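You operate a simulated robot arm through the tools that you are given. There is no shell and no other tool. Be economical: measure what you need, move in short steps, check, and stop when the job is done.

You run a simulated two-armed robot. Do the job below in one go: nothing can be reset, and whatever is moved stays where it is left.

TASK
Pick up the square marker with one hand, pass it to the other hand and put it on the bench top left of the electronic load.

Only the result counts: the job must be done as asked and must still hold three seconds after the hand-in. Knocking over, shifting, dropping, spilling or breaking anything else fails it.

THE ROBOT
Two 7-joint arms with two-finger grippers on one trunk, on a base that drives. Base frame: it is fixed to the floor where the robot stands at the start and does not move with it; the origin is under the middle of the robot, x ahead of it, y to its left, z up; the surface under the hand at the start is at about z = 800. Units: mm, degrees, N and s.
The left shoulder is at the start at [40, 159, 1131], the right one opposite. With the tool pointing down near the work surface each hand reaches from about 280 to 740 mm from the robot's upright axis, wherever it stands, measured 20 degrees to its own side. Places, roughly: bench top left of the electronic load [1700, 2800, 700]. Payload 2.45 kg a hand.
The tool frame of a hand sits at the grasp point between the pads (the TCP): z along the fingers, y along the line on which they close. The tips reach 26 mm beyond it. Largest opening 96 mm; the body of the gripper starts 69 mm behind the TCP.
Orientation is that of the tool frame in the base frame, as a unit quaternion [x, y, z, w]. With the fingers straight down and closing along the base's y, the tool's x points along the base's -x, its y along +y and its z along -z.

THE INTERFACE
- The arms move only by the tool jog_arm. It takes "left_commands", "right_commands" or both (then of equal length, played together; a hand with none holds still); each is a list of rows, each an object of numbers (a shift or turn left out is 0, a gripper value left out holds the last): "x", "y", "z": the shift along the base's x, y, z in units of 150 mm (1.0 is 150 mm); "wx", "wy", "wz": the turn, a rotation vector about the base's x, y, z in units of 60 degrees (1.0 is 60 degrees); "gripper": the finger opening in mm, from 0 to 96. In form: [{"x": .., "y": .., "z": .., "wx": .., "wy": .., "wz": .., "gripper": ..}, ...]. A call has 1 to 8 rows; each row is the pose to reach, as a shift and turn from the pose commanded when the call began. A call with a number of a shift or a turn outside -1 to 1 is refused whole. Each row takes 0.2 s and may step no farther than 50 mm and 8.6 degrees from the row before; otherwise, or with a gripper value out of range, the whole call is refused. A pose out of reach is approached as far as the arm can. The call stops where the force on the tool passes 40 N (or 10 N more than at its start, if that is more) or the arm is blocked; 0.2 s more then pass. The fingers move at their own pace and stop on an object; they squeeze with about 43 N. The grip force told is the motor's: it shows also when the fingers shut on nothing. Time passes only in rows, and 0.2 s behind the last, so rows that repeat a pose let the fingers close. It gives the time, the measured TCP pose, the force on the tool (base axes), the opening and the grip force at its end, in the units of the frame above (readings bear some noise), with the torque about the TCP (base axes, N m) and any sound that the robot's microphone picked up.
- Cameras (640 x 400 px; columns grow to the right, rows downward): "scene" is now at [97, -40.2, 1597.5]; the picture's right is [-0.53, -0.85, 0.00], its down [-0.70, 0.43, -0.58] and it looks along [0.49, -0.30, -0.82] (base axes); focal length 291 px, centre (320, 200). "left" rides on the left gripper at [82, -3, -98] in its tool frame; the picture's right is [0.04, 1.00, 0.00], its down [-0.73, 0.03, -0.68] and it looks along [-0.68, 0.03, 0.73] (tool axes); focal length 256 px, centre (320, 200). "right" rides on the right gripper at [82, 3, -98] in its tool frame; the picture's right is [-0.04, 1.00, 0.00], its down [-0.73, -0.03, -0.68] and it looks along [-0.68, -0.03, 0.73] (tool axes); focal length 256 px, centre (320, 200). There is no depth. A picture from a camera that has moved, and an enlarged one, comes with that camera's place and axes in the base frame and with its lens.
- snapshot(camera): a new picture of that camera. No time passes.
- slide_trunk(by): slides the trunk up (or, below 0, down) by that many mm; the arms and the scene camera ride with it, the base frame stays. It gives what a move gives, with no picture.
- steer(legs): drives the robot by 1 to 6 legs, each [ahead, left, turn to the left] in mm, mm and degrees, along the robot's own axes; the way and the turn of a leg run together, so that a leg with both is an arc; at most 1500 mm and 180 degrees a leg. The arms and the cameras ride along, it lands a little off, and it stops where it bumps. It gives what a move gives.
- turn_head(pan, tilt): turns the head with the scene camera to pan (to the left, within 120 degrees either way) and tilt (down, from -29 to 69), counted from straight ahead of the robot. It gives what a move gives.
- inspect(camera, box): a new picture of the part [left, top, right, bottom] of that camera's present view, enlarged. No time passes.
- sign_off(): hands the job in; it is judged then, once.

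Go step by step. Nothing tells you exact positions but the pictures and the camera data: compare them with the known pose of the tool, close in by small moves and look again before you grip or let go. The budget is 120 turns and 108 pictures, counting those below and the enlarged ones. Unless the task says otherwise, let go and move clear before handing in, and close with one line.

The tools are called after "Request:" as a command line: name --argument value ..., lists and objects as JSON in quotes. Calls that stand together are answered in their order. jog_arm: Moves the arms, as the interface text tells. Its arguments: {"type":"object","properties":{"left_commands":{"type":"array","items":{"type":"object","properties":{"x":{"type":"number"},"y":{"type":"number"},"z":{"type":"number"},"wx":{"type":"number"},"wy":{"type":"number"},"wz":{"type":"number"},"gripper":{"type":"number"}}}},"right_commands":{"type":"array","items":{"type":"object","properties":{"x":{"type":"number"},"y":{"type":"number"},"z":{"type":"number"},"wx":{"type":"number"},"wy":{"type":"number"},"wz":{"type":"number"},"gripper":{"type":"number"}}}}},"required":[]} The other tools are called the same way: slide_trunk (by) slides the trunk up or down; steer (legs) drives the base; turn_head (pan, tilt) turns the head that bears the scene camera; snapshot (camera) takes a picture; inspect (camera, box) takes an enlarged picture of a part of a camera's view; sign_off () hands the job in.

At the start:

```text
t: 0.0
left_tcp_pos: [452.4, 13.8, 1080.4]
left_tool_rot: [-0.001, 1.0, 0.001, -0.001]
left_contact_force: [-1.1, 0.8, 0.3]
left_torque: [0.0, 0.02, -0.02]
left_opening: 96.1
left_gripper_force: 0.1
right_tcp_pos: [333.2, -307.8, 1047.1]
right_tool_rot: [0.0, 1.0, 0.0, -0.001]
right_contact_force: [-0.2, -0.7, 0.2]
right_torque: [-0.01, -0.01, 0.0]
right_opening: 96.1
right_gripper_force: 0.0
trunk travel left (down, up): [-300.0, 267.0]
robot x, y, heading: [-0.1, 1.0, 0.2]
head pan, tilt: [-31.7, 54.6]
```

scene: 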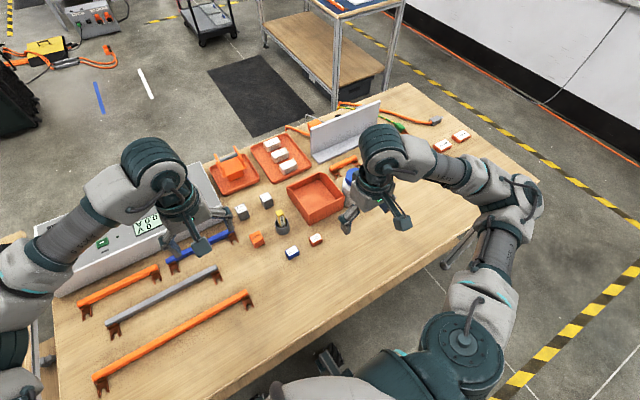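
right: 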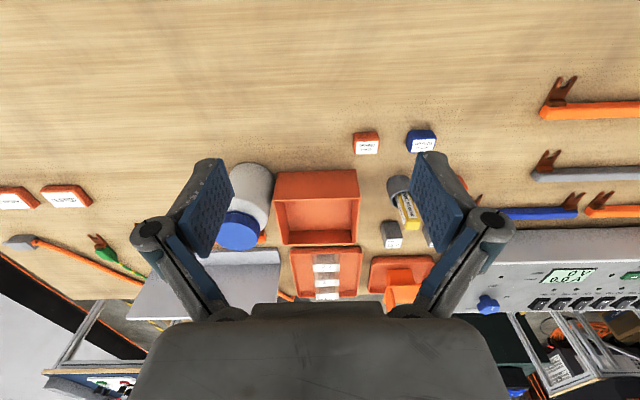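
left: 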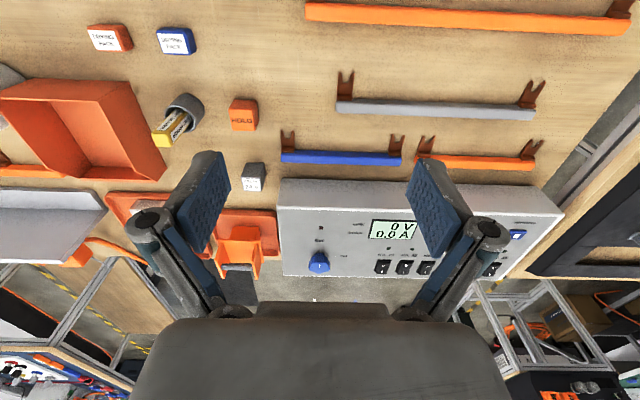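

I see a work bench with several small blocks and labels on it. I'll look closer to identify the square marker.

Request:
inspect --camera "left" --box '[60, 0, 300, 200]'

Request:
inspect --camera "right" --box '[260, 110, 500, 300]'

Request:
inspect --camera "scene" --box '[200, 120, 360, 270]'

```text
2.00 times, centred on (180, 100) of left
camera zoom: at [370.8, 10.1, 1178.0], right [-0.04, 1.0, 0.0], down [0.73, 0.03, 0.68], along [0.68, 0.03, -0.73], focal length 512 px, centre (600, 400)
```

zoom: 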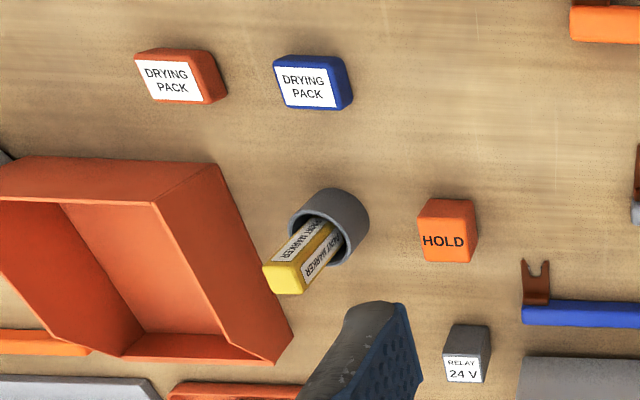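

```text
2.11 times, centred on (380, 205) of right
camera zoom: at [251.1, -304.1, 1145.6], right [0.04, 1.0, 0.0], down [0.73, -0.03, 0.68], along [0.68, -0.03, -0.73], focal length 539 px, centre (194, 190)
```

zoom: 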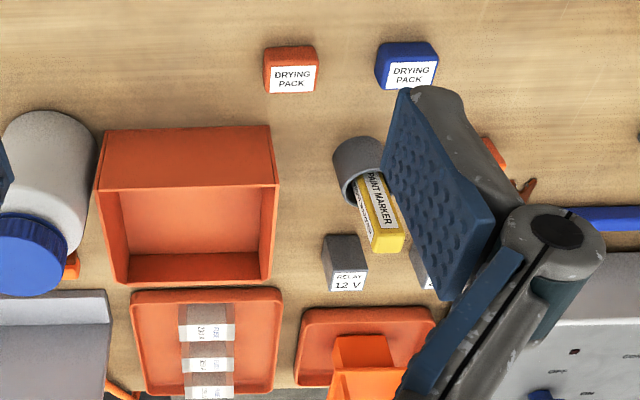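

```text
2.67 times, centred on (280, 195) of scene
camera zoom: at [97.0, -40.2, 1597.5], right [-0.53, -0.85, 0.0], down [-0.7, 0.43, -0.58], along [0.49, -0.3, -0.82], focal length 776 px, centre (427, 213)
```

zoom: 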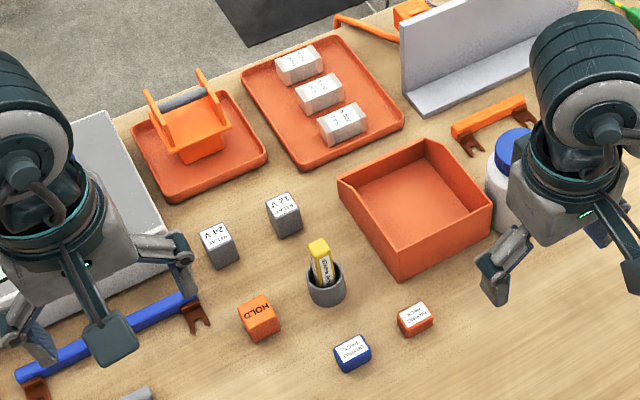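

The square marker looks like the yellow paint marker standing in the grey cup, with its top at about [543, -180, 891]. I'll move the left hand aside and bring the right hand nearer to look.

Request:
jog_arm --right_commands '[{"x": 0.2, "y": 0.17, "z": -0.06}, {"x": 0.4, "y": 0.34, "z": -0.12}, {"x": 0.6, "y": 0.51, "z": -0.18}, {"x": 0.8, "y": 0.68, "z": -0.24}, {"x": 0.95, "y": 0.85, "z": -0.3}, {"x": 0.95, "y": 0.85, "z": -0.3}]' --left_commands '[{"y": 0.2}, {"y": 0.4}, {"y": 0.6}, {"y": 0.8}, {"y": 1.0}, {"y": 1.0}]'

Request:
snapshot --camera "right"

Request:
snapshot --camera "scene"

```text
t: 1.4
left_tcp_pos: [448.6, 166.0, 1080.7]
left_tool_rot: [0.0, 1.0, 0.0, 0.002]
left_contact_force: [0.0, -0.1, -0.5]
left_torque: [-0.01, 0.0, -0.01]
left_opening: 96.1
left_gripper_force: 0.1
right_tcp_pos: [470.9, -176.9, 1003.4]
right_tool_rot: [0.0, 1.0, -0.002, 0.002]
right_contact_force: [0.7, 0.2, -0.2]
right_torque: [-0.04, 0.02, 0.01]
right_opening: 96.1
right_gripper_force: 0.1
trunk travel left (down, up): [-300.0, 267.0]
robot x, y, heading: [1.0, -2.6, 0.2]
head pan, tilt: [-31.7, 54.6]
```

```text
101 pictures are left
camera right: at [388.8, -174.0, 1100.5], right [0.04, 1.0, 0.0], down [0.73, -0.03, 0.68], along [0.68, -0.03, -0.73], focal length 256 px, centre (320, 200)
```

right: 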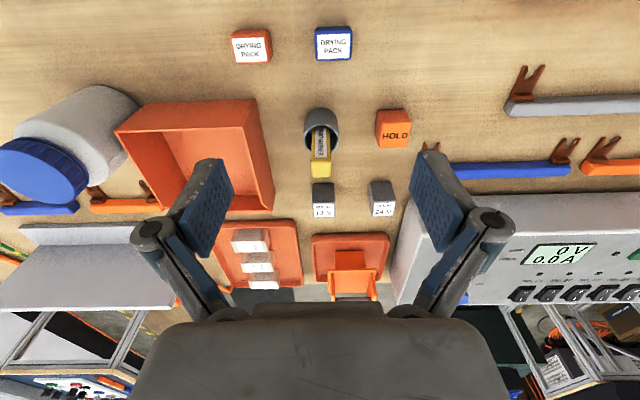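

```text
100 pictures are left
camera scene: at [97.3, -34.7, 1597.6], right [-0.53, -0.85, 0.0], down [-0.7, 0.43, -0.58], along [0.49, -0.31, -0.82], focal length 291 px, centre (320, 200)
```

scene: 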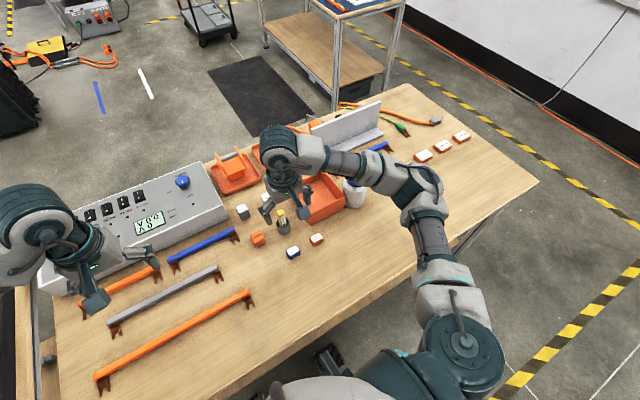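

Request:
inspect --camera "right" --box '[280, 90, 360, 190]'

Request:
inspect --camera "scene" --box '[255, 190, 319, 250]'

```text
4.00 times, centred on (320, 140) of right
camera zoom: at [388.8, -174.0, 1100.5], right [0.04, 1.0, 0.0], down [0.73, -0.03, 0.68], along [0.68, -0.03, -0.73], focal length 1024 px, centre (320, 440)
```

zoom: 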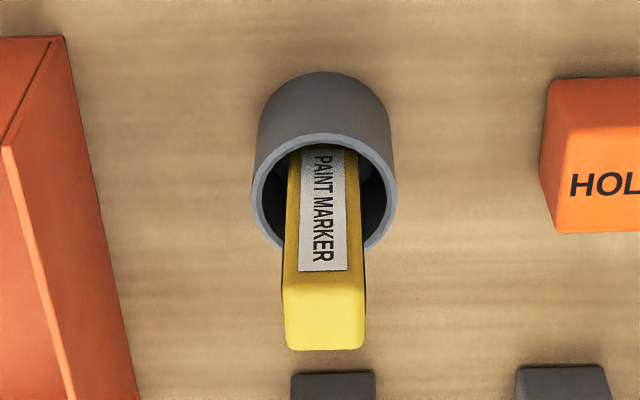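

```text
6.67 times, centred on (287, 220) of scene
camera zoom: at [97.3, -34.7, 1597.6], right [-0.53, -0.85, 0.0], down [-0.7, 0.43, -0.58], along [0.49, -0.31, -0.82], focal length 1940 px, centre (540, 67)
```

zoom: 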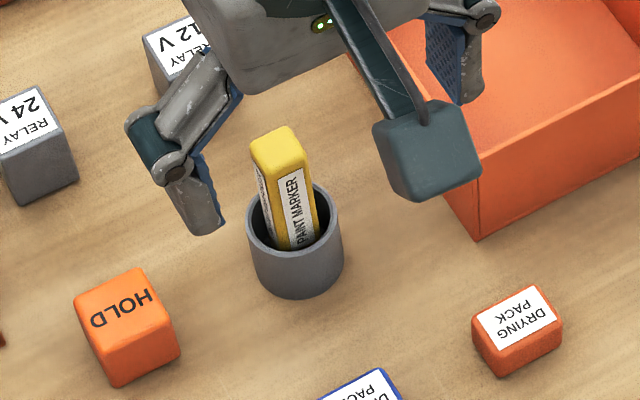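

The marker is upright, about 20 mm square and aligned with the axes, with its top near [543, -179, 891] and the cup rim at about z 830. I'll move the right hand just above it and check.

Request:
jog_arm --right_commands '[{"x": 0.24, "y": 0, "z": 0, "gripper": 56}, {"x": 0.48, "y": -0.01, "z": 0}, {"x": 0.48, "y": -0.01, "z": -0.26}, {"x": 0.48, "y": -0.01, "z": -0.48}, {"x": 0.48, "y": -0.01, "z": -0.48}]'

Request:
snapshot --camera "right"

Request:
inspect --camera "scene" --box '[255, 180, 335, 250]'

```text
t: 2.6
left_tcp_pos: [449.1, 163.6, 1080.6]
left_tool_rot: [0.0, 1.0, 0.0, 0.001]
left_contact_force: [-0.1, -0.2, -0.6]
left_torque: [0.0, 0.0, -0.01]
left_opening: 95.9
left_gripper_force: 0.1
right_tcp_pos: [544.6, -181.8, 930.1]
right_tool_rot: [0.0, 1.0, -0.002, 0.002]
right_contact_force: [-1.3, -0.1, 0.3]
right_torque: [0.01, 0.02, -0.01]
right_opening: 56.0
right_gripper_force: 0.1
trunk travel left (down, up): [-300.0, 267.0]
robot x, y, heading: [3.2, -2.3, -0.2]
head pan, tilt: [-31.7, 54.6]
```

```text
97 pictures are left
camera right: at [462.4, -179.1, 1028.4], right [0.04, 1.0, 0.0], down [0.73, -0.03, 0.68], along [0.68, -0.03, -0.73], focal length 256 px, centre (320, 200)
```

right: 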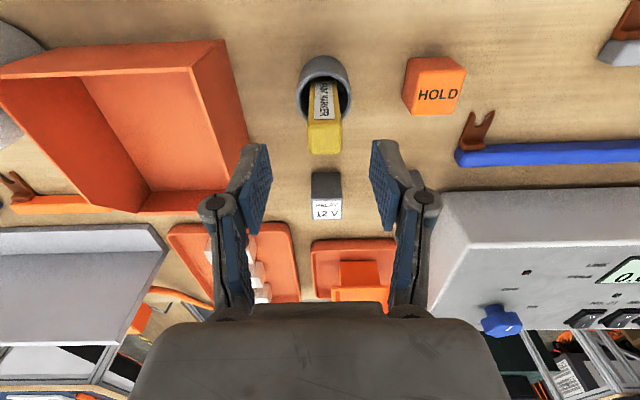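

```text
5.71 times, centred on (295, 215) of scene
camera zoom: at [98.1, -37.9, 1597.5], right [-0.53, -0.85, 0.0], down [-0.7, 0.43, -0.58], along [0.49, -0.3, -0.82], focal length 1663 px, centre (463, 114)
```

zoom: 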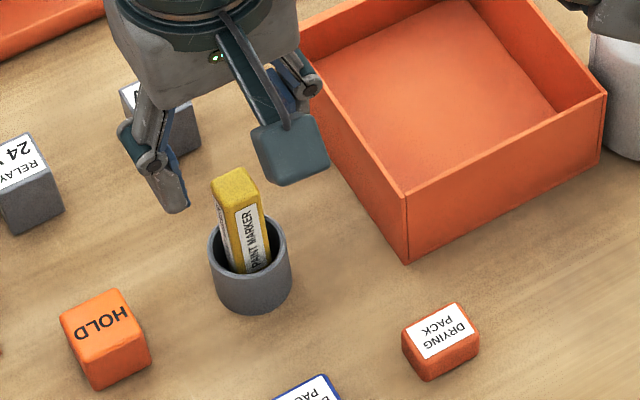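

The marker sits between the open fingers, about 45 mm below the tool point. I'll lower the hand to z 884 and check.

Request:
jog_arm --right_commands '[{"x": -0.01, "y": 0.007, "z": -0.1}, {"x": -0.01, "y": 0.007, "z": -0.2}, {"x": -0.01, "y": 0.007, "z": -0.3}, {"x": -0.01, "y": 0.007, "z": -0.3}]'

Request:
snapshot --camera "right"

Request:
inspect --camera "scene" --box '[255, 180, 335, 250]'

```text
t: 3.6
left_tcp_pos: [448.6, 164.6, 1080.9]
left_tool_rot: [0.0, 1.0, -0.001, 0.001]
left_contact_force: [-0.2, -1.0, -0.5]
left_torque: [-0.02, 0.01, 0.01]
left_opening: 95.9
left_gripper_force: 0.1
right_tcp_pos: [542.4, -179.2, 885.4]
right_tool_rot: [0.0, 1.0, -0.001, 0.0]
right_contact_force: [0.7, 0.1, -0.2]
right_torque: [0.02, -0.02, -0.01]
right_opening: 55.7
right_gripper_force: 0.0
trunk travel left (down, up): [-300.0, 267.0]
robot x, y, heading: [0.0, -4.1, 0.1]
head pan, tilt: [-31.7, 54.6]
```

```text
95 pictures are left
camera right: at [460.8, -177.0, 982.9], right [0.04, 1.0, 0.0], down [0.73, -0.03, 0.68], along [0.68, -0.03, -0.73], focal length 256 px, centre (320, 200)
```

right: 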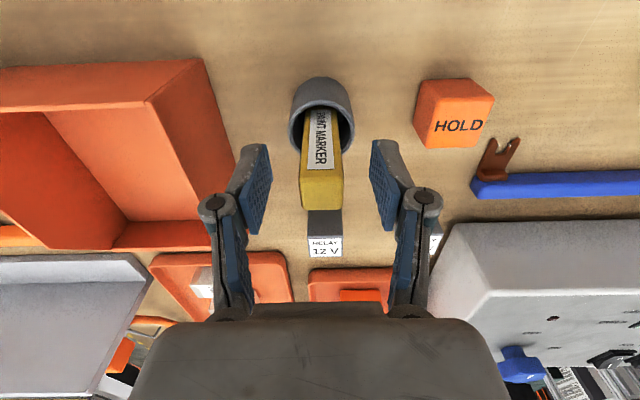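

```text
5.71 times, centred on (295, 215) of scene
camera zoom: at [98.1, -37.0, 1597.5], right [-0.53, -0.85, 0.0], down [-0.7, 0.43, -0.58], along [0.49, -0.3, -0.82], focal length 1663 px, centre (463, 114)
```

zoom: 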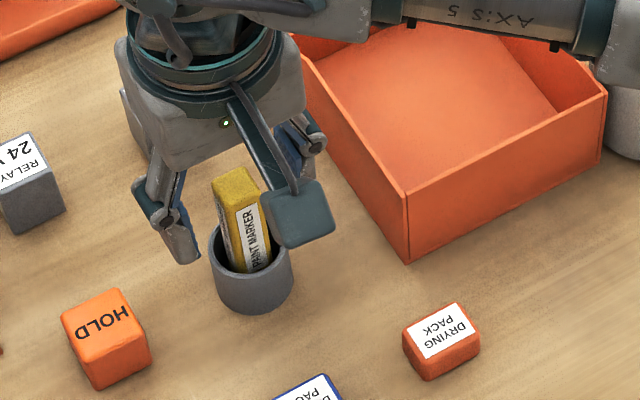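

The fingers straddle the marker evenly. I'll close them now.

Request:
jog_arm --right_commands '[{"x": -0.01, "gripper": 30}, {"x": -0.01, "gripper": 10}, {"x": -0.01}, {"x": -0.01}, {"x": -0.01}]'

Request:
snapshot --camera "right"

```text
t: 4.8
left_tcp_pos: [448.1, 164.5, 1081.3]
left_tool_rot: [0.0, 1.0, -0.001, 0.0]
left_contact_force: [-0.2, -0.9, -0.3]
left_torque: [0.0, 0.01, -0.03]
left_opening: 96.0
left_gripper_force: 0.1
right_tcp_pos: [541.3, -178.2, 885.1]
right_tool_rot: [0.0, 1.0, -0.001, 0.001]
right_contact_force: [0.1, 0.0, -0.4]
right_torque: [-0.01, 0.01, 0.01]
right_opening: 18.8
right_gripper_force: 43.1
trunk travel left (down, up): [-300.0, 267.0]
robot x, y, heading: [-0.4, 2.9, 0.0]
head pan, tilt: [-31.7, 54.6]
```

```text
93 pictures are left
camera right: at [459.5, -176.3, 983.9], right [0.04, 1.0, 0.0], down [0.73, -0.03, 0.68], along [0.68, -0.03, -0.73], focal length 256 px, centre (320, 200)
```

right: 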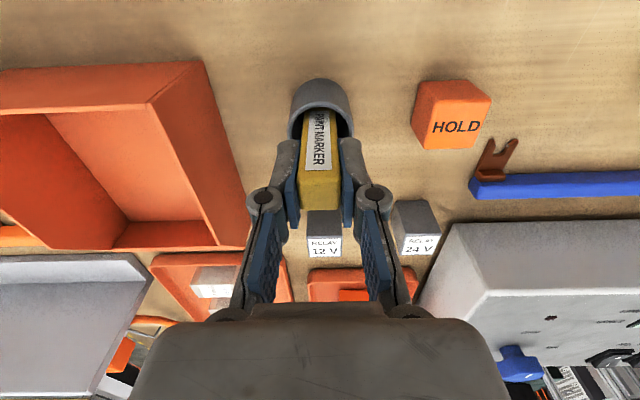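

The grip is firm at 18.8 mm opening. I'll lift straight up.

Request:
jog_arm --right_commands '[{"z": 0.08}, {"z": 0.18}, {"z": 0.3}, {"z": 0.45}, {"z": 0.65}, {"z": 0.85}, {"z": 1.0}, {"z": 1.0}]'

Request:
snapshot --camera "right"

Request:
snapshot --camera "scene"

```text
t: 6.6
left_tcp_pos: [449.1, 165.3, 1081.1]
left_tool_rot: [0.0, 1.0, -0.001, 0.001]
left_contact_force: [-0.6, 0.6, -1.3]
left_torque: [0.0, 0.0, -0.01]
left_opening: 96.0
left_gripper_force: 0.2
right_tcp_pos: [545.9, -175.1, 1037.9]
right_tool_rot: [0.0, 1.0, -0.001, 0.001]
right_contact_force: [-0.4, -0.6, -1.0]
right_torque: [-0.02, 0.02, 0.0]
right_opening: 18.3
right_gripper_force: 43.2
trunk travel left (down, up): [-300.0, 267.0]
robot x, y, heading: [-1.0, -1.2, -0.2]
head pan, tilt: [-31.7, 54.6]
```

```text
92 pictures are left
camera right: at [462.3, -173.4, 1135.8], right [0.04, 1.0, 0.0], down [0.73, -0.03, 0.68], along [0.68, -0.03, -0.73], focal length 256 px, centre (320, 200)
```

right: 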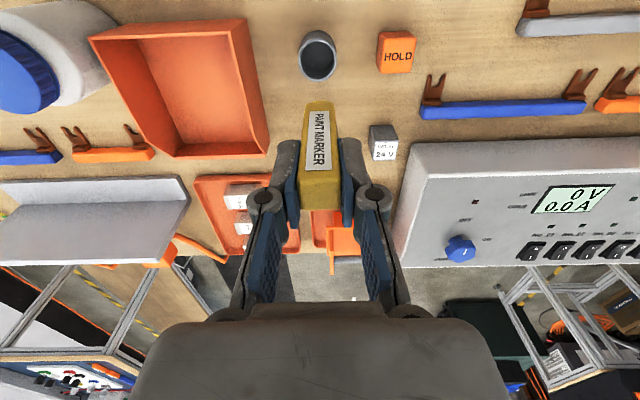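

```text
91 pictures are left
camera scene: at [98.6, -37.0, 1597.4], right [-0.53, -0.85, 0.0], down [-0.7, 0.43, -0.58], along [0.49, -0.3, -0.82], focal length 291 px, centre (320, 200)
```

scene: 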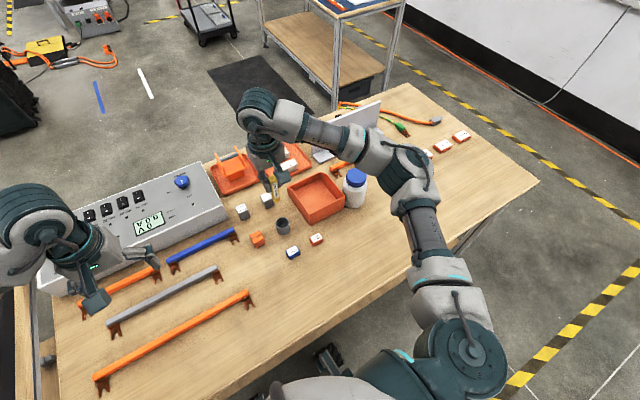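

The marker came out and the cup stayed put. For the handover I'll turn the right hand to point left, so the marker lies horizontal, and yaw the left hand so it can grip the free end from above.

Request:
jog_arm --right_commands '[{"wx": 0.14, "x": -0.05, "y": 0.03, "z": 0.04}, {"wx": 0.28, "x": -0.1, "y": 0.06, "z": 0.08}, {"wx": 0.42, "x": -0.15, "y": 0.09, "z": 0.12}, {"wx": 0.56, "x": -0.2, "y": 0.12, "z": 0.16}, {"wx": 0.7, "x": -0.25, "y": 0.15, "z": 0.2}, {"wx": 0.84, "x": -0.3, "y": 0.2, "z": 0.2}, {"wx": 0.98, "x": -0.3, "y": 0.25, "z": 0.2}, {"wx": 1.0, "x": -0.3, "y": 0.25, "z": 0.2}]' --left_commands '[{"wz": -0.14, "z": 0.1}, {"wz": -0.28, "z": 0.2}, {"wz": -0.42, "z": 0.3}, {"wz": -0.56, "z": 0.4}, {"wz": -0.7, "z": 0.5}, {"wz": -0.84, "z": 0.6}, {"wz": -0.98, "z": 0.7}, {"wz": -1.0, "z": 0.7}]'

Request:
snapshot --camera "scene"

```text
t: 8.4
left_tcp_pos: [441.9, 160.8, 1183.2]
left_tool_rot: [0.499, 0.866, -0.002, 0.001]
left_contact_force: [-0.4, 0.3, 0.0]
left_torque: [0.01, 0.01, -0.01]
left_opening: 95.9
left_gripper_force: 0.1
left hand out of reach, approached as far as the arm can: row 8
right_tcp_pos: [497.4, -142.0, 1067.1]
right_tool_rot: [0.002, 0.866, 0.501, 0.002]
right_contact_force: [0.4, 1.4, -0.9]
right_torque: [0.01, -0.01, -0.02]
right_opening: 18.6
right_gripper_force: 42.9
trunk travel left (down, up): [-300.0, 267.0]
robot x, y, heading: [2.9, 0.8, -0.1]
head pan, tilt: [-31.7, 54.6]
```

```text
90 pictures are left
camera scene: at [97.8, -38.2, 1597.5], right [-0.53, -0.85, 0.0], down [-0.7, 0.43, -0.58], along [0.49, -0.3, -0.82], focal length 291 px, centre (320, 200)
```

scene: 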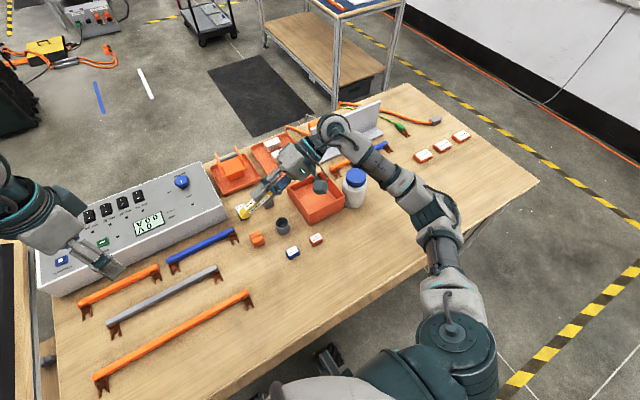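

The left hand hit its height limit, so I'll finish both turns a little lower.

Request:
jog_arm --right_commands '[{"wx": 0.13, "z": -0.04, "y": 0.03}, {"wx": 0.26, "z": -0.08, "y": 0.06}, {"wx": 0.39, "z": -0.12, "y": 0.1}, {"wx": 0.5, "z": -0.15, "y": 0.1}, {"wx": 0.5, "z": -0.15, "y": 0.1}]' --left_commands '[{"wz": -0.13, "z": -0.1, "x": 0.1}, {"wz": -0.26, "z": -0.2, "x": 0.2}, {"wz": -0.39, "z": -0.3, "x": 0.3}, {"wz": -0.5, "z": -0.36, "x": 0.36}, {"wz": -0.5, "z": -0.36, "x": 0.36}]'

Request:
snapshot --camera "left"

Request:
snapshot --camera "right"

Request:
snapshot --camera "scene"

```text
t: 9.6
left_tcp_pos: [342.0, 83.9, 1109.1]
left_tool_rot: [0.707, 0.707, -0.001, 0.0]
left_contact_force: [-0.5, 1.2, 0.4]
left_torque: [-0.01, 0.0, -0.01]
left_opening: 95.9
left_gripper_force: 0.0
left hand out of reach, approached as far as the arm can: row 1, 2, 3, 4, 5
right_tcp_pos: [496.6, -126.1, 1044.7]
right_tool_rot: [0.001, 0.707, 0.708, 0.001]
right_contact_force: [-0.5, 0.0, 0.0]
right_torque: [-0.02, 0.04, -0.04]
right_opening: 18.5
right_gripper_force: 43.6
trunk travel left (down, up): [-300.0, 267.0]
robot x, y, heading: [0.3, -3.3, -0.2]
head pan, tilt: [-31.7, 54.6]
```

```text
89 pictures are left
camera left: at [339.0, 166.3, 1206.4], right [1.0, 0.04, 0.0], down [0.03, -0.73, 0.68], along [0.03, -0.68, -0.73], focal length 256 px, centre (320, 200)
```

left: 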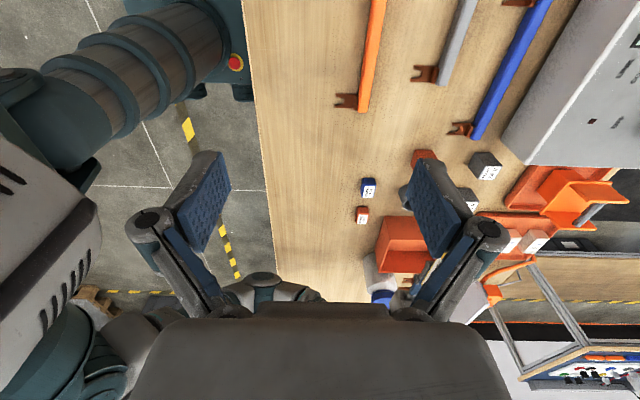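

```text
88 pictures are left
camera right: at [413.8, -225.2, 1047.7], right [0.04, 0.0, 1.0], down [0.73, -0.68, -0.03], along [0.68, 0.73, -0.03], focal length 256 px, centre (320, 200)
```

right: 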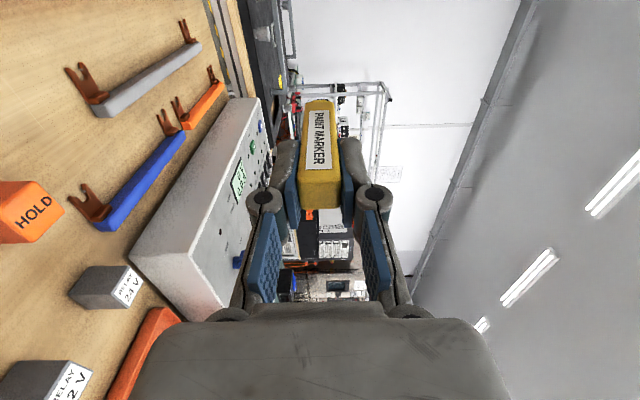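

```text
87 pictures are left
camera scene: at [97.2, -38.5, 1597.5], right [-0.53, -0.85, 0.0], down [-0.7, 0.43, -0.58], along [0.49, -0.3, -0.82], focal length 291 px, centre (320, 200)
```

scene: 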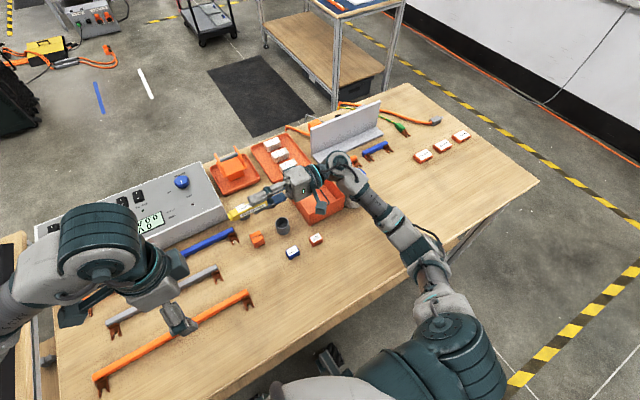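

The left hand lacks reach at this height when yawed. I'll raise the trunk so that both hands can work lower relative to the shoulders.

Request:
slide_trunk --by 200

```text
t: 11.8
left_tcp_pos: [329.5, 83.1, 1323.5]
left_tool_rot: [0.706, 0.708, 0.016, 0.018]
left_contact_force: [1.1, 0.0, -0.1]
left_torque: [0.04, -0.01, -0.03]
left_opening: 96.1
left_gripper_force: 0.1
right_tcp_pos: [496.4, -127.1, 1243.8]
right_tool_rot: [0.002, 0.707, 0.707, 0.002]
right_contact_force: [1.5, -0.8, -0.4]
right_torque: [-0.05, 0.0, 0.01]
right_opening: 18.3
right_gripper_force: 42.7
trunk travel left (down, up): [-500.0, 67.0]
robot x, y, heading: [1.5, 1.8, 0.1]
head pan, tilt: [-31.7, 54.6]
```

Now I'll lower both hands together.

Request:
jog_arm --right_commands '[{"z": -0.16}, {"z": -0.32}, {"z": -0.48}, {"z": -0.64}, {"z": -0.8}, {"z": -0.96}, {"z": -1.0}, {"z": -1.0}]' --left_commands '[{"z": -0.16}, {"z": -0.32}, {"z": -0.48}, {"z": -0.64}, {"z": -0.8}, {"z": -0.96}, {"z": -1.0}, {"z": -1.0}]'

```text
t: 13.6
left_tcp_pos: [325.8, 85.5, 1191.3]
left_tool_rot: [0.705, 0.709, 0.017, 0.018]
left_contact_force: [-0.1, -1.0, 1.2]
left_torque: [0.0, -0.02, -0.01]
left_opening: 95.7
left_gripper_force: 0.1
left hand out of reach, approached as far as the arm can: row 6, 7, 8
right_tcp_pos: [496.1, -125.1, 1092.9]
right_tool_rot: [0.002, 0.707, 0.707, 0.002]
right_contact_force: [-0.7, -0.3, -1.0]
right_torque: [0.04, -0.03, -0.04]
right_opening: 18.5
right_gripper_force: 43.1
trunk travel left (down, up): [-500.0, 67.0]
robot x, y, heading: [0.6, -2.3, 0.3]
head pan, tilt: [-31.7, 54.6]
```

The left arm seems to be stuck at a joint limit. I'll try moving it outward and to its own side.

Request:
jog_arm --left_commands '[{"x": 0.2, "y": 0.2}, {"x": 0.4, "y": 0.4}, {"x": 0.6, "y": 0.6}, {"x": 0.8, "y": 0.6}, {"x": 1.0, "y": 0.6}, {"x": 1.0, "y": 0.6}]'

Request:
snapshot --camera "scene"

```text
t: 15.0
left_tcp_pos: [324.7, 89.6, 1193.9]
left_tool_rot: [0.704, 0.709, 0.017, 0.018]
left_contact_force: [0.4, 0.6, 0.7]
left_torque: [-0.02, 0.0, 0.06]
left_opening: 95.9
left_gripper_force: 0.0
left hand out of reach, approached as far as the arm can: row 1, 2, 3, 4, 5, 6
right_tcp_pos: [496.1, -125.9, 1094.6]
right_tool_rot: [0.001, 0.707, 0.707, 0.001]
right_contact_force: [-0.7, -0.2, -1.5]
right_torque: [0.0, 0.0, 0.02]
right_opening: 18.4
right_gripper_force: 42.7
trunk travel left (down, up): [-500.0, 67.0]
robot x, y, heading: [-1.1, -4.1, -0.1]
head pan, tilt: [-31.7, 54.6]
```

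```text
86 pictures are left
camera scene: at [50.4, -38.2, 1797.6], right [-0.53, -0.85, 0.0], down [-0.7, 0.43, -0.58], along [0.49, -0.3, -0.82], focal length 291 px, centre (320, 200)
```

scene: 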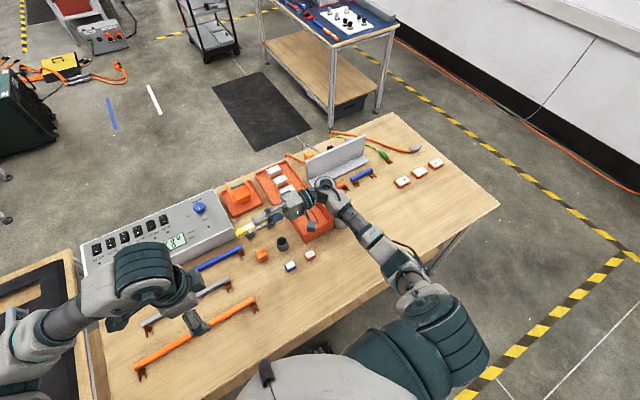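

I'll yaw the left hand back the other way, since this direction ends at a joint limit.

Request:
jog_arm --left_commands '[{"wz": 0.14}, {"wz": 0.28}, {"wz": 0.42}, {"wz": 0.56}, {"wz": 0.7}, {"wz": 0.84}, {"wz": 0.98}, {"wz": 1.0}]'

Request:
jog_arm --left_commands '[{"wz": 0.14}, {"wz": 0.28}, {"wz": 0.42}, {"wz": 0.56}, {"wz": 0.7}, {"wz": 0.84}, {"wz": 0.98}, {"wz": 1.0}]'

```text
t: 16.8
left_tcp_pos: [328.8, 85.3, 1187.1]
left_tool_rot: [0.257, 0.966, 0.024, 0.008]
left_contact_force: [-0.8, -0.1, -0.5]
left_torque: [-0.01, -0.03, 0.0]
left_opening: 96.2
left_gripper_force: 0.1
right_tcp_pos: [495.3, -124.3, 1093.1]
right_tool_rot: [0.001, 0.708, 0.707, 0.001]
right_contact_force: [-0.2, 0.1, -0.4]
right_torque: [-0.01, -0.03, 0.0]
right_opening: 18.6
right_gripper_force: 43.2
trunk travel left (down, up): [-500.0, 67.0]
robot x, y, heading: [0.4, 0.4, 0.1]
head pan, tilt: [-31.7, 54.6]
```

```text
t: 18.6
left_tcp_pos: [329.5, 85.6, 1186.6]
left_tool_rot: [-0.261, 0.965, 0.025, -0.006]
left_contact_force: [-0.4, 0.4, -0.2]
left_torque: [0.02, 0.0, -0.06]
left_opening: 96.2
left_gripper_force: 0.0
right_tcp_pos: [496.4, -125.4, 1092.8]
right_tool_rot: [0.001, 0.707, 0.707, 0.001]
right_contact_force: [0.3, -0.5, -0.2]
right_torque: [-0.04, 0.0, 0.0]
right_opening: 18.6
right_gripper_force: 42.9
trunk travel left (down, up): [-500.0, 67.0]
robot x, y, heading: [1.9, -1.4, -0.1]
head pan, tilt: [-31.7, 54.6]
```

That direction is free. I'll finish the yaw while moving the left hand forward.

Request:
jog_arm --left_commands '[{"wz": 0.14, "x": 0.15, "y": 0.05}, {"wz": 0.28, "x": 0.3, "y": 0.1}, {"wz": 0.42, "x": 0.45, "y": 0.15}, {"wz": 0.56, "x": 0.6, "y": 0.2}, {"wz": 0.7, "x": 0.75, "y": 0.2}, {"wz": 0.84, "x": 0.9, "y": 0.2}, {"wz": 0.98, "x": 1.0, "y": 0.2}, {"wz": 1.0, "x": 1.0, "y": 0.2}]'

Request:
snapshot --camera "scene"

Request:
snapshot --camera "left"

```text
t: 20.4
left_tcp_pos: [480.1, 116.4, 1186.6]
left_tool_rot: [0.709, -0.705, -0.019, 0.017]
left_contact_force: [0.1, -0.6, 0.3]
left_torque: [0.02, 0.03, -0.01]
left_opening: 96.0
left_gripper_force: 0.1
right_tcp_pos: [496.1, -124.6, 1094.3]
right_tool_rot: [0.001, 0.707, 0.707, 0.002]
right_contact_force: [-0.5, -0.6, -0.2]
right_torque: [0.02, -0.01, 0.01]
right_opening: 18.4
right_gripper_force: 43.1
trunk travel left (down, up): [-500.0, 67.0]
robot x, y, heading: [2.2, 1.7, 0.0]
head pan, tilt: [-31.7, 54.6]
```

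```text
85 pictures are left
camera scene: at [50.9, -38.1, 1797.6], right [-0.53, -0.85, 0.0], down [-0.7, 0.43, -0.58], along [0.49, -0.3, -0.82], focal length 291 px, centre (320, 200)
```

scene: 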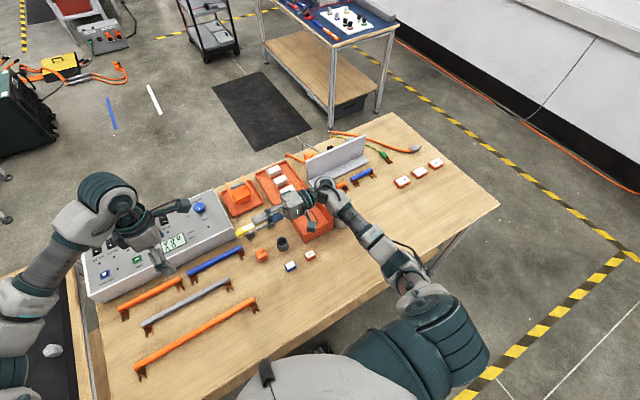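

```text
84 pictures are left
camera left: at [489.2, 33.8, 1283.0], right [-1.0, -0.04, 0.05], down [0.0, 0.73, 0.68], along [-0.07, 0.68, -0.73], focal length 256 px, centre (320, 200)
```

left: 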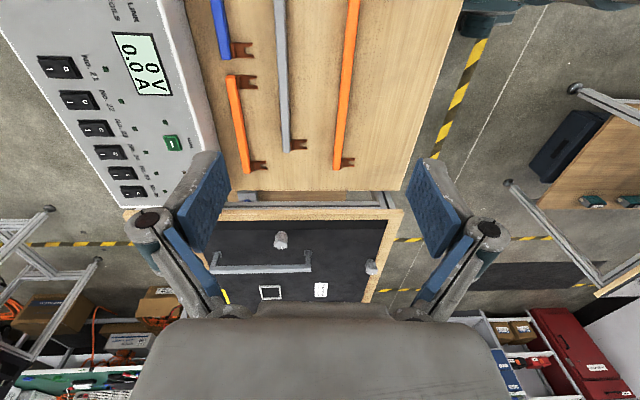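

The yaw is done. I'll level the small tilt and bring the left hand over the free end of the marker, staying above it.

Request:
jog_arm --left_commands '[{"wy": -0.02, "x": 0.05, "y": -0.25, "gripper": 60}, {"wy": -0.049, "x": 0.107, "y": -0.5}, {"wy": -0.049, "x": 0.107, "y": -0.75}, {"wy": -0.049, "x": 0.107, "y": -1.0}, {"wy": -0.049, "x": 0.107, "y": -1.0}]'

Request:
snapshot --camera "left"

Request:
snapshot --camera "right"

Request:
snapshot --camera "scene"

```text
t: 21.6
left_tcp_pos: [499.6, -34.8, 1186.6]
left_tool_rot: [0.709, -0.705, -0.001, -0.001]
left_contact_force: [-0.4, 0.4, 0.3]
left_torque: [-0.01, 0.0, 0.01]
left_opening: 60.2
left_gripper_force: 0.1
right_tcp_pos: [495.9, -124.4, 1093.9]
right_tool_rot: [0.002, 0.707, 0.708, 0.0]
right_contact_force: [-0.7, 0.0, -1.0]
right_torque: [0.0, 0.03, 0.0]
right_opening: 18.3
right_gripper_force: 43.4
trunk travel left (down, up): [-500.0, 67.0]
robot x, y, heading: [1.3, 2.0, -0.1]
head pan, tilt: [-31.7, 54.6]
```

```text
83 pictures are left
camera left: at [503.6, -116.0, 1284.4], right [-1.0, -0.04, 0.0], down [-0.03, 0.73, 0.68], along [-0.03, 0.68, -0.73], focal length 256 px, centre (320, 200)
```

left: 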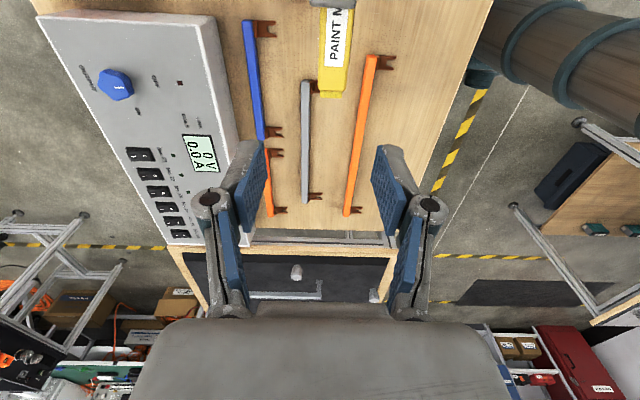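

```text
82 pictures are left
camera right: at [413.5, -222.9, 1097.2], right [0.04, 0.0, 1.0], down [0.73, -0.68, -0.03], along [0.68, 0.73, -0.03], focal length 256 px, centre (320, 200)
```

right: 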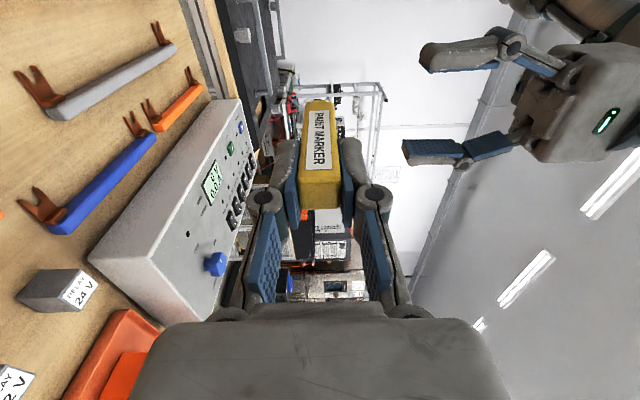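

```text
81 pictures are left
camera scene: at [51.5, -40.6, 1797.5], right [-0.53, -0.85, 0.0], down [-0.7, 0.43, -0.58], along [0.49, -0.3, -0.82], focal length 291 px, centre (320, 200)
```

scene: 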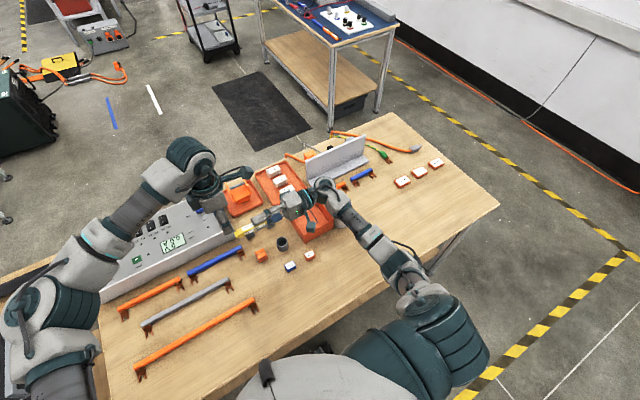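

The marker's free end is at about [490, -47, 1094]. I'll align above it and descend partway.

Request:
jog_arm --left_commands '[{"x": -0.063, "y": -0.245, "z": 0}, {"x": -0.063, "y": -0.245, "z": -0.15}, {"x": -0.063, "y": -0.245, "z": -0.28}, {"x": -0.063, "y": -0.245, "z": -0.28}]'

Request:
snapshot --camera "left"

Request:
snapshot --camera "right"

```text
t: 22.6
left_tcp_pos: [487.8, -71.3, 1144.2]
left_tool_rot: [0.709, -0.706, 0.0, -0.001]
left_contact_force: [1.0, 0.3, -0.4]
left_torque: [-0.03, 0.0, -0.01]
left_opening: 60.1
left_gripper_force: 0.1
right_tcp_pos: [495.7, -121.7, 1095.0]
right_tool_rot: [0.0, 0.708, 0.706, 0.0]
right_contact_force: [0.6, 0.0, -0.4]
right_torque: [0.02, -0.01, -0.01]
right_opening: 18.4
right_gripper_force: 42.4
trunk travel left (down, up): [-500.0, 67.0]
robot x, y, heading: [-1.8, 1.6, -0.2]
head pan, tilt: [-31.7, 54.6]
```

```text
80 pictures are left
camera left: at [490.9, -152.5, 1241.7], right [-1.0, -0.04, 0.0], down [-0.03, 0.73, 0.68], along [-0.03, 0.68, -0.73], focal length 256 px, centre (320, 200)
```

left: 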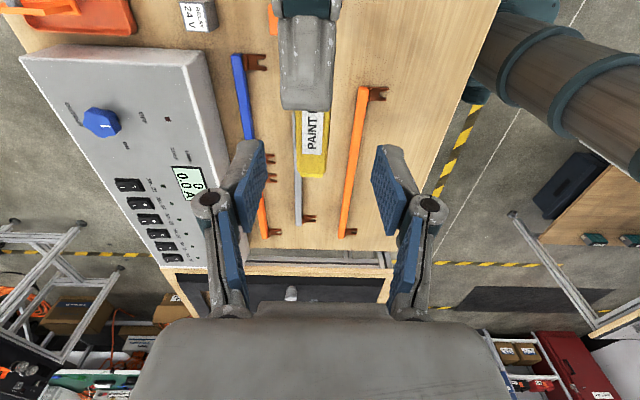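

```text
79 pictures are left
camera right: at [413.1, -220.3, 1097.9], right [0.04, 0.0, 1.0], down [0.73, -0.68, -0.03], along [0.68, 0.73, -0.03], focal length 256 px, centre (320, 200)
```

right: 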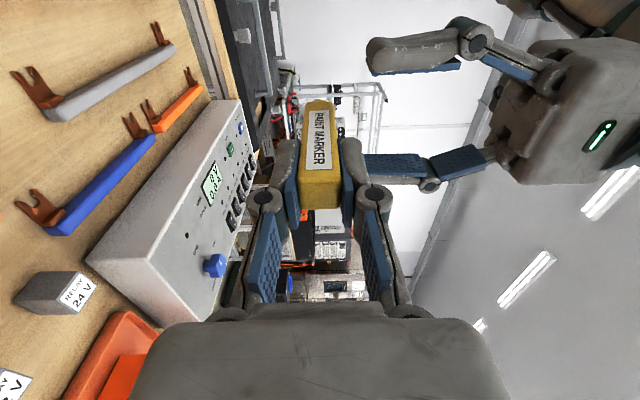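

Everything lines up, with the exposed part of the marker running from y -96 to -47. I'll lower the left hand onto it.

Request:
jog_arm --left_commands '[{"x": 0.02, "z": -0.08}, {"x": 0.02, "z": -0.16}, {"x": 0.02, "z": -0.24}, {"x": 0.02, "z": -0.24}]'

Request:
snapshot --camera "left"

Request:
snapshot --camera "right"

```text
t: 23.6
left_tcp_pos: [489.7, -69.3, 1107.0]
left_tool_rot: [0.709, -0.705, 0.0, 0.0]
left_contact_force: [0.4, -0.5, 0.2]
left_torque: [0.0, 0.0, -0.01]
left_opening: 59.6
left_gripper_force: 0.1
right_tcp_pos: [496.1, -122.6, 1094.4]
right_tool_rot: [0.001, 0.708, 0.707, 0.0]
right_contact_force: [0.6, 0.0, 0.0]
right_torque: [0.0, -0.03, -0.03]
right_opening: 18.3
right_gripper_force: 43.2
trunk travel left (down, up): [-500.0, 67.0]
robot x, y, heading: [-1.4, 2.1, 0.2]
head pan, tilt: [-31.7, 54.6]
```

```text
78 pictures are left
camera left: at [493.0, -150.5, 1205.4], right [-1.0, -0.04, 0.0], down [-0.03, 0.73, 0.68], along [-0.03, 0.68, -0.73], focal length 256 px, centre (320, 200)
```

left: 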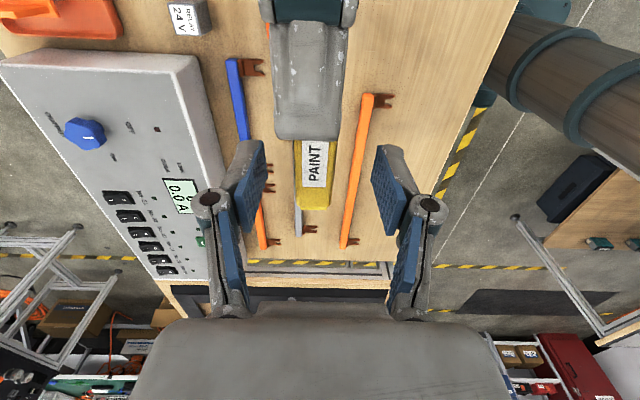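

```text
77 pictures are left
camera right: at [413.5, -221.6, 1097.5], right [0.04, 0.0, 1.0], down [0.73, -0.68, -0.03], along [0.68, 0.73, -0.03], focal length 256 px, centre (320, 200)
```

right: 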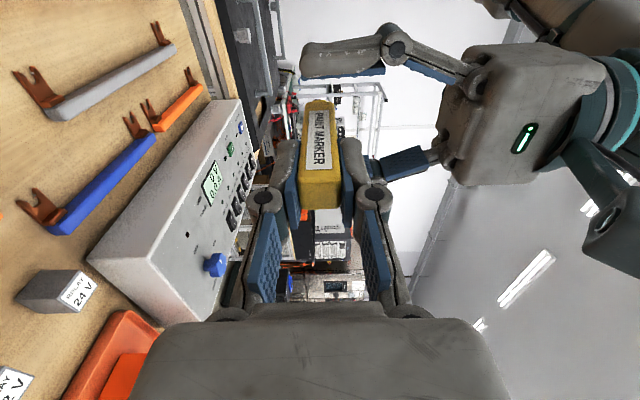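

The left fingertips now flank the marker down to its bottom edge. I'll close the left hand.

Request:
jog_arm --left_commands '[{"x": 0.01, "gripper": 35}, {"x": 0.01, "gripper": 24}, {"x": 0.01, "gripper": 8}, {"x": 0.01}, {"x": 0.01}]'

Request:
snapshot --camera "left"

Request:
snapshot --camera "right"

```text
t: 24.8
left_tcp_pos: [491.5, -70.2, 1108.0]
left_tool_rot: [0.709, -0.705, -0.002, -0.001]
left_contact_force: [11.4, 1.0, -1.9]
left_torque: [0.08, -0.22, -0.02]
left_opening: 18.7
left_gripper_force: 42.8
right_tcp_pos: [494.8, -125.1, 1093.7]
right_tool_rot: [0.0, 0.707, 0.707, 0.001]
right_contact_force: [-11.1, 1.0, 2.5]
right_torque: [0.05, 0.04, 0.6]
right_opening: 18.6
right_gripper_force: 42.8
trunk travel left (down, up): [-500.0, 67.0]
robot x, y, heading: [1.7, 0.9, -0.1]
head pan, tilt: [-31.7, 54.6]
```

```text
76 pictures are left
camera left: at [495.3, -152.2, 1205.4], right [-1.0, -0.04, 0.0], down [-0.03, 0.73, 0.68], along [-0.03, 0.68, -0.73], focal length 256 px, centre (320, 200)
```

left: 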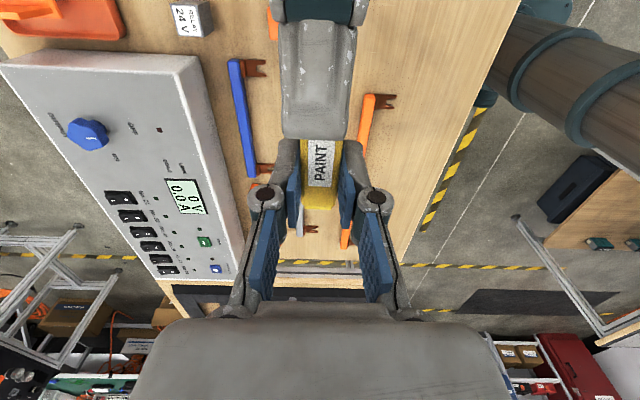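

```text
75 pictures are left
camera right: at [413.2, -223.5, 1097.2], right [0.04, 0.0, 1.0], down [0.73, -0.68, -0.03], along [0.68, 0.73, -0.03], focal length 256 px, centre (320, 200)
```

right: 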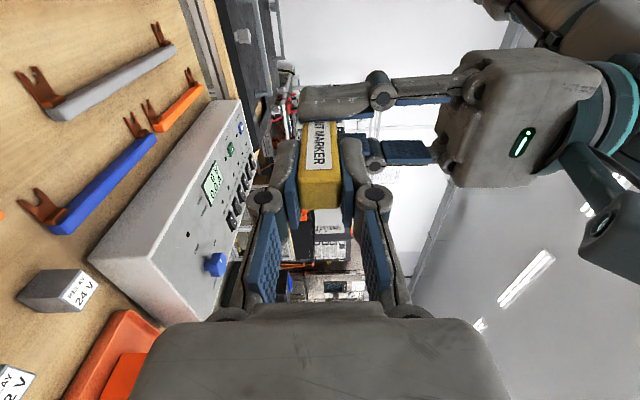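

Both hands hold the marker. I'll open the right hand and back it straight out to the right.

Request:
jog_arm --right_commands '[{"gripper": 50}, {"gripper": 50}, {"gripper": 50}, {"y": -0.15}, {"y": -0.35}, {"y": -0.6}, {"y": -0.8}, {"y": -0.8}]'

Request:
snapshot --camera "left"

Request:
snapshot --camera "right"

```text
t: 26.6
left_tcp_pos: [492.4, -69.4, 1108.0]
left_tool_rot: [0.708, -0.706, -0.002, 0.0]
left_contact_force: [-0.4, 0.1, -0.5]
left_torque: [0.04, 0.02, 0.01]
left_opening: 18.5
left_gripper_force: 42.3
right_tcp_pos: [495.5, -245.2, 1094.1]
right_tool_rot: [0.001, 0.707, 0.707, 0.001]
right_contact_force: [0.2, 0.5, -0.2]
right_torque: [0.0, -0.01, 0.0]
right_opening: 50.0
right_gripper_force: 0.0
trunk travel left (down, up): [-500.0, 67.0]
robot x, y, heading: [-2.7, -4.1, -0.0]
head pan, tilt: [-31.7, 54.6]
```

```text
74 pictures are left
camera left: at [494.7, -152.4, 1205.4], right [-1.0, -0.04, 0.0], down [-0.03, 0.73, 0.68], along [-0.03, 0.68, -0.73], focal length 256 px, centre (320, 200)
```

left: 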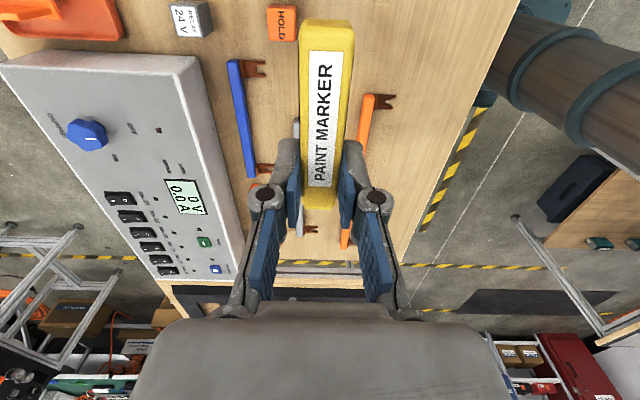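

```text
73 pictures are left
camera right: at [412.9, -344.3, 1096.8], right [0.04, 0.0, 1.0], down [0.73, -0.68, -0.03], along [0.68, 0.73, -0.03], focal length 256 px, centre (320, 200)
```

right: 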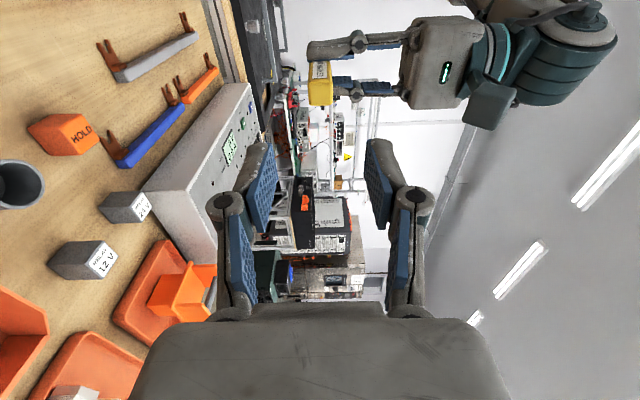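

The left hand now holds the marker alone. Next I'll tuck the hands toward the body and look toward the destination.

Request:
jog_arm --right_commands '[{"x": -0.15, "y": -0.1, "wx": -0.14}, {"x": -0.3, "y": -0.2, "wx": -0.28}, {"x": -0.4, "y": -0.3, "wx": -0.42}, {"x": -0.4, "y": -0.3, "wx": -0.56}, {"x": -0.4, "y": -0.3, "wx": -0.7}, {"x": -0.4, "y": -0.3, "wx": -0.84}, {"x": -0.4, "y": -0.3, "wx": -0.98}, {"x": -0.4, "y": -0.3, "wx": -1.0}]' --left_commands '[{"y": 0.15, "z": 0.1}, {"y": 0.3, "z": 0.2}, {"y": 0.45, "z": 0.3}, {"y": 0.6, "z": 0.4}, {"y": 0.75, "z": 0.5}, {"y": 0.9, "z": 0.5}, {"y": 1.0, "z": 0.5}, {"y": 1.0, "z": 0.5}]'

Request:
turn_head --pan 60 --tilt 25

Request:
snapshot --camera "scene"

```text
t: 28.4
left_tcp_pos: [491.5, 76.8, 1182.9]
left_tool_rot: [0.708, -0.706, -0.002, 0.0]
left_contact_force: [1.0, -0.5, -0.3]
left_torque: [0.0, -0.01, 0.03]
left_opening: 18.5
left_gripper_force: 43.1
right_tcp_pos: [437.1, -290.8, 1094.9]
right_tool_rot: [0.001, 0.966, 0.258, 0.001]
right_contact_force: [1.0, 0.3, -0.9]
right_torque: [0.0, 0.01, -0.03]
right_opening: 50.0
right_gripper_force: 0.1
trunk travel left (down, up): [-500.0, 67.0]
robot x, y, heading: [2.2, -0.2, -0.1]
head pan, tilt: [-31.7, 54.6]
```

```text
t: 30.0
left_tcp_pos: [492.6, 77.0, 1184.2]
left_tool_rot: [0.708, -0.706, -0.002, -0.001]
left_contact_force: [1.2, 0.0, 0.7]
left_torque: [0.01, -0.02, 0.02]
left_opening: 18.8
left_gripper_force: 43.3
right_tcp_pos: [437.5, -290.7, 1096.4]
right_tool_rot: [0.0, 0.966, 0.259, 0.001]
right_contact_force: [-0.1, 0.1, 0.2]
right_torque: [0.01, -0.02, 0.0]
right_opening: 49.9
right_gripper_force: 0.1
trunk travel left (down, up): [-500.0, 67.0]
robot x, y, heading: [-0.5, 0.6, 0.1]
head pan, tilt: [60.0, 25.0]
```

```text
72 pictures are left
camera scene: at [35.4, 78.1, 1841.3], right [0.87, -0.5, 0.0], down [-0.22, -0.36, -0.91], along [0.45, 0.79, -0.42], focal length 291 px, centre (320, 200)
```

scene: 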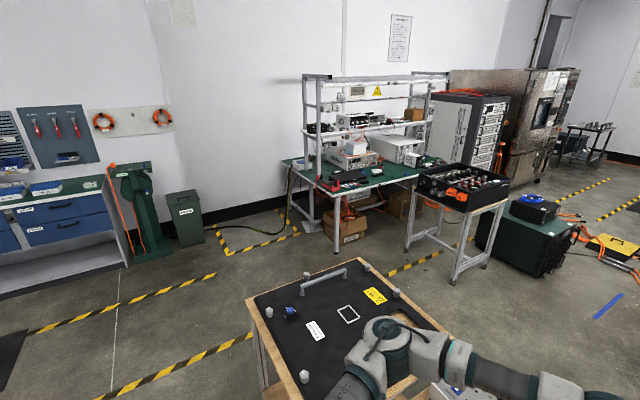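

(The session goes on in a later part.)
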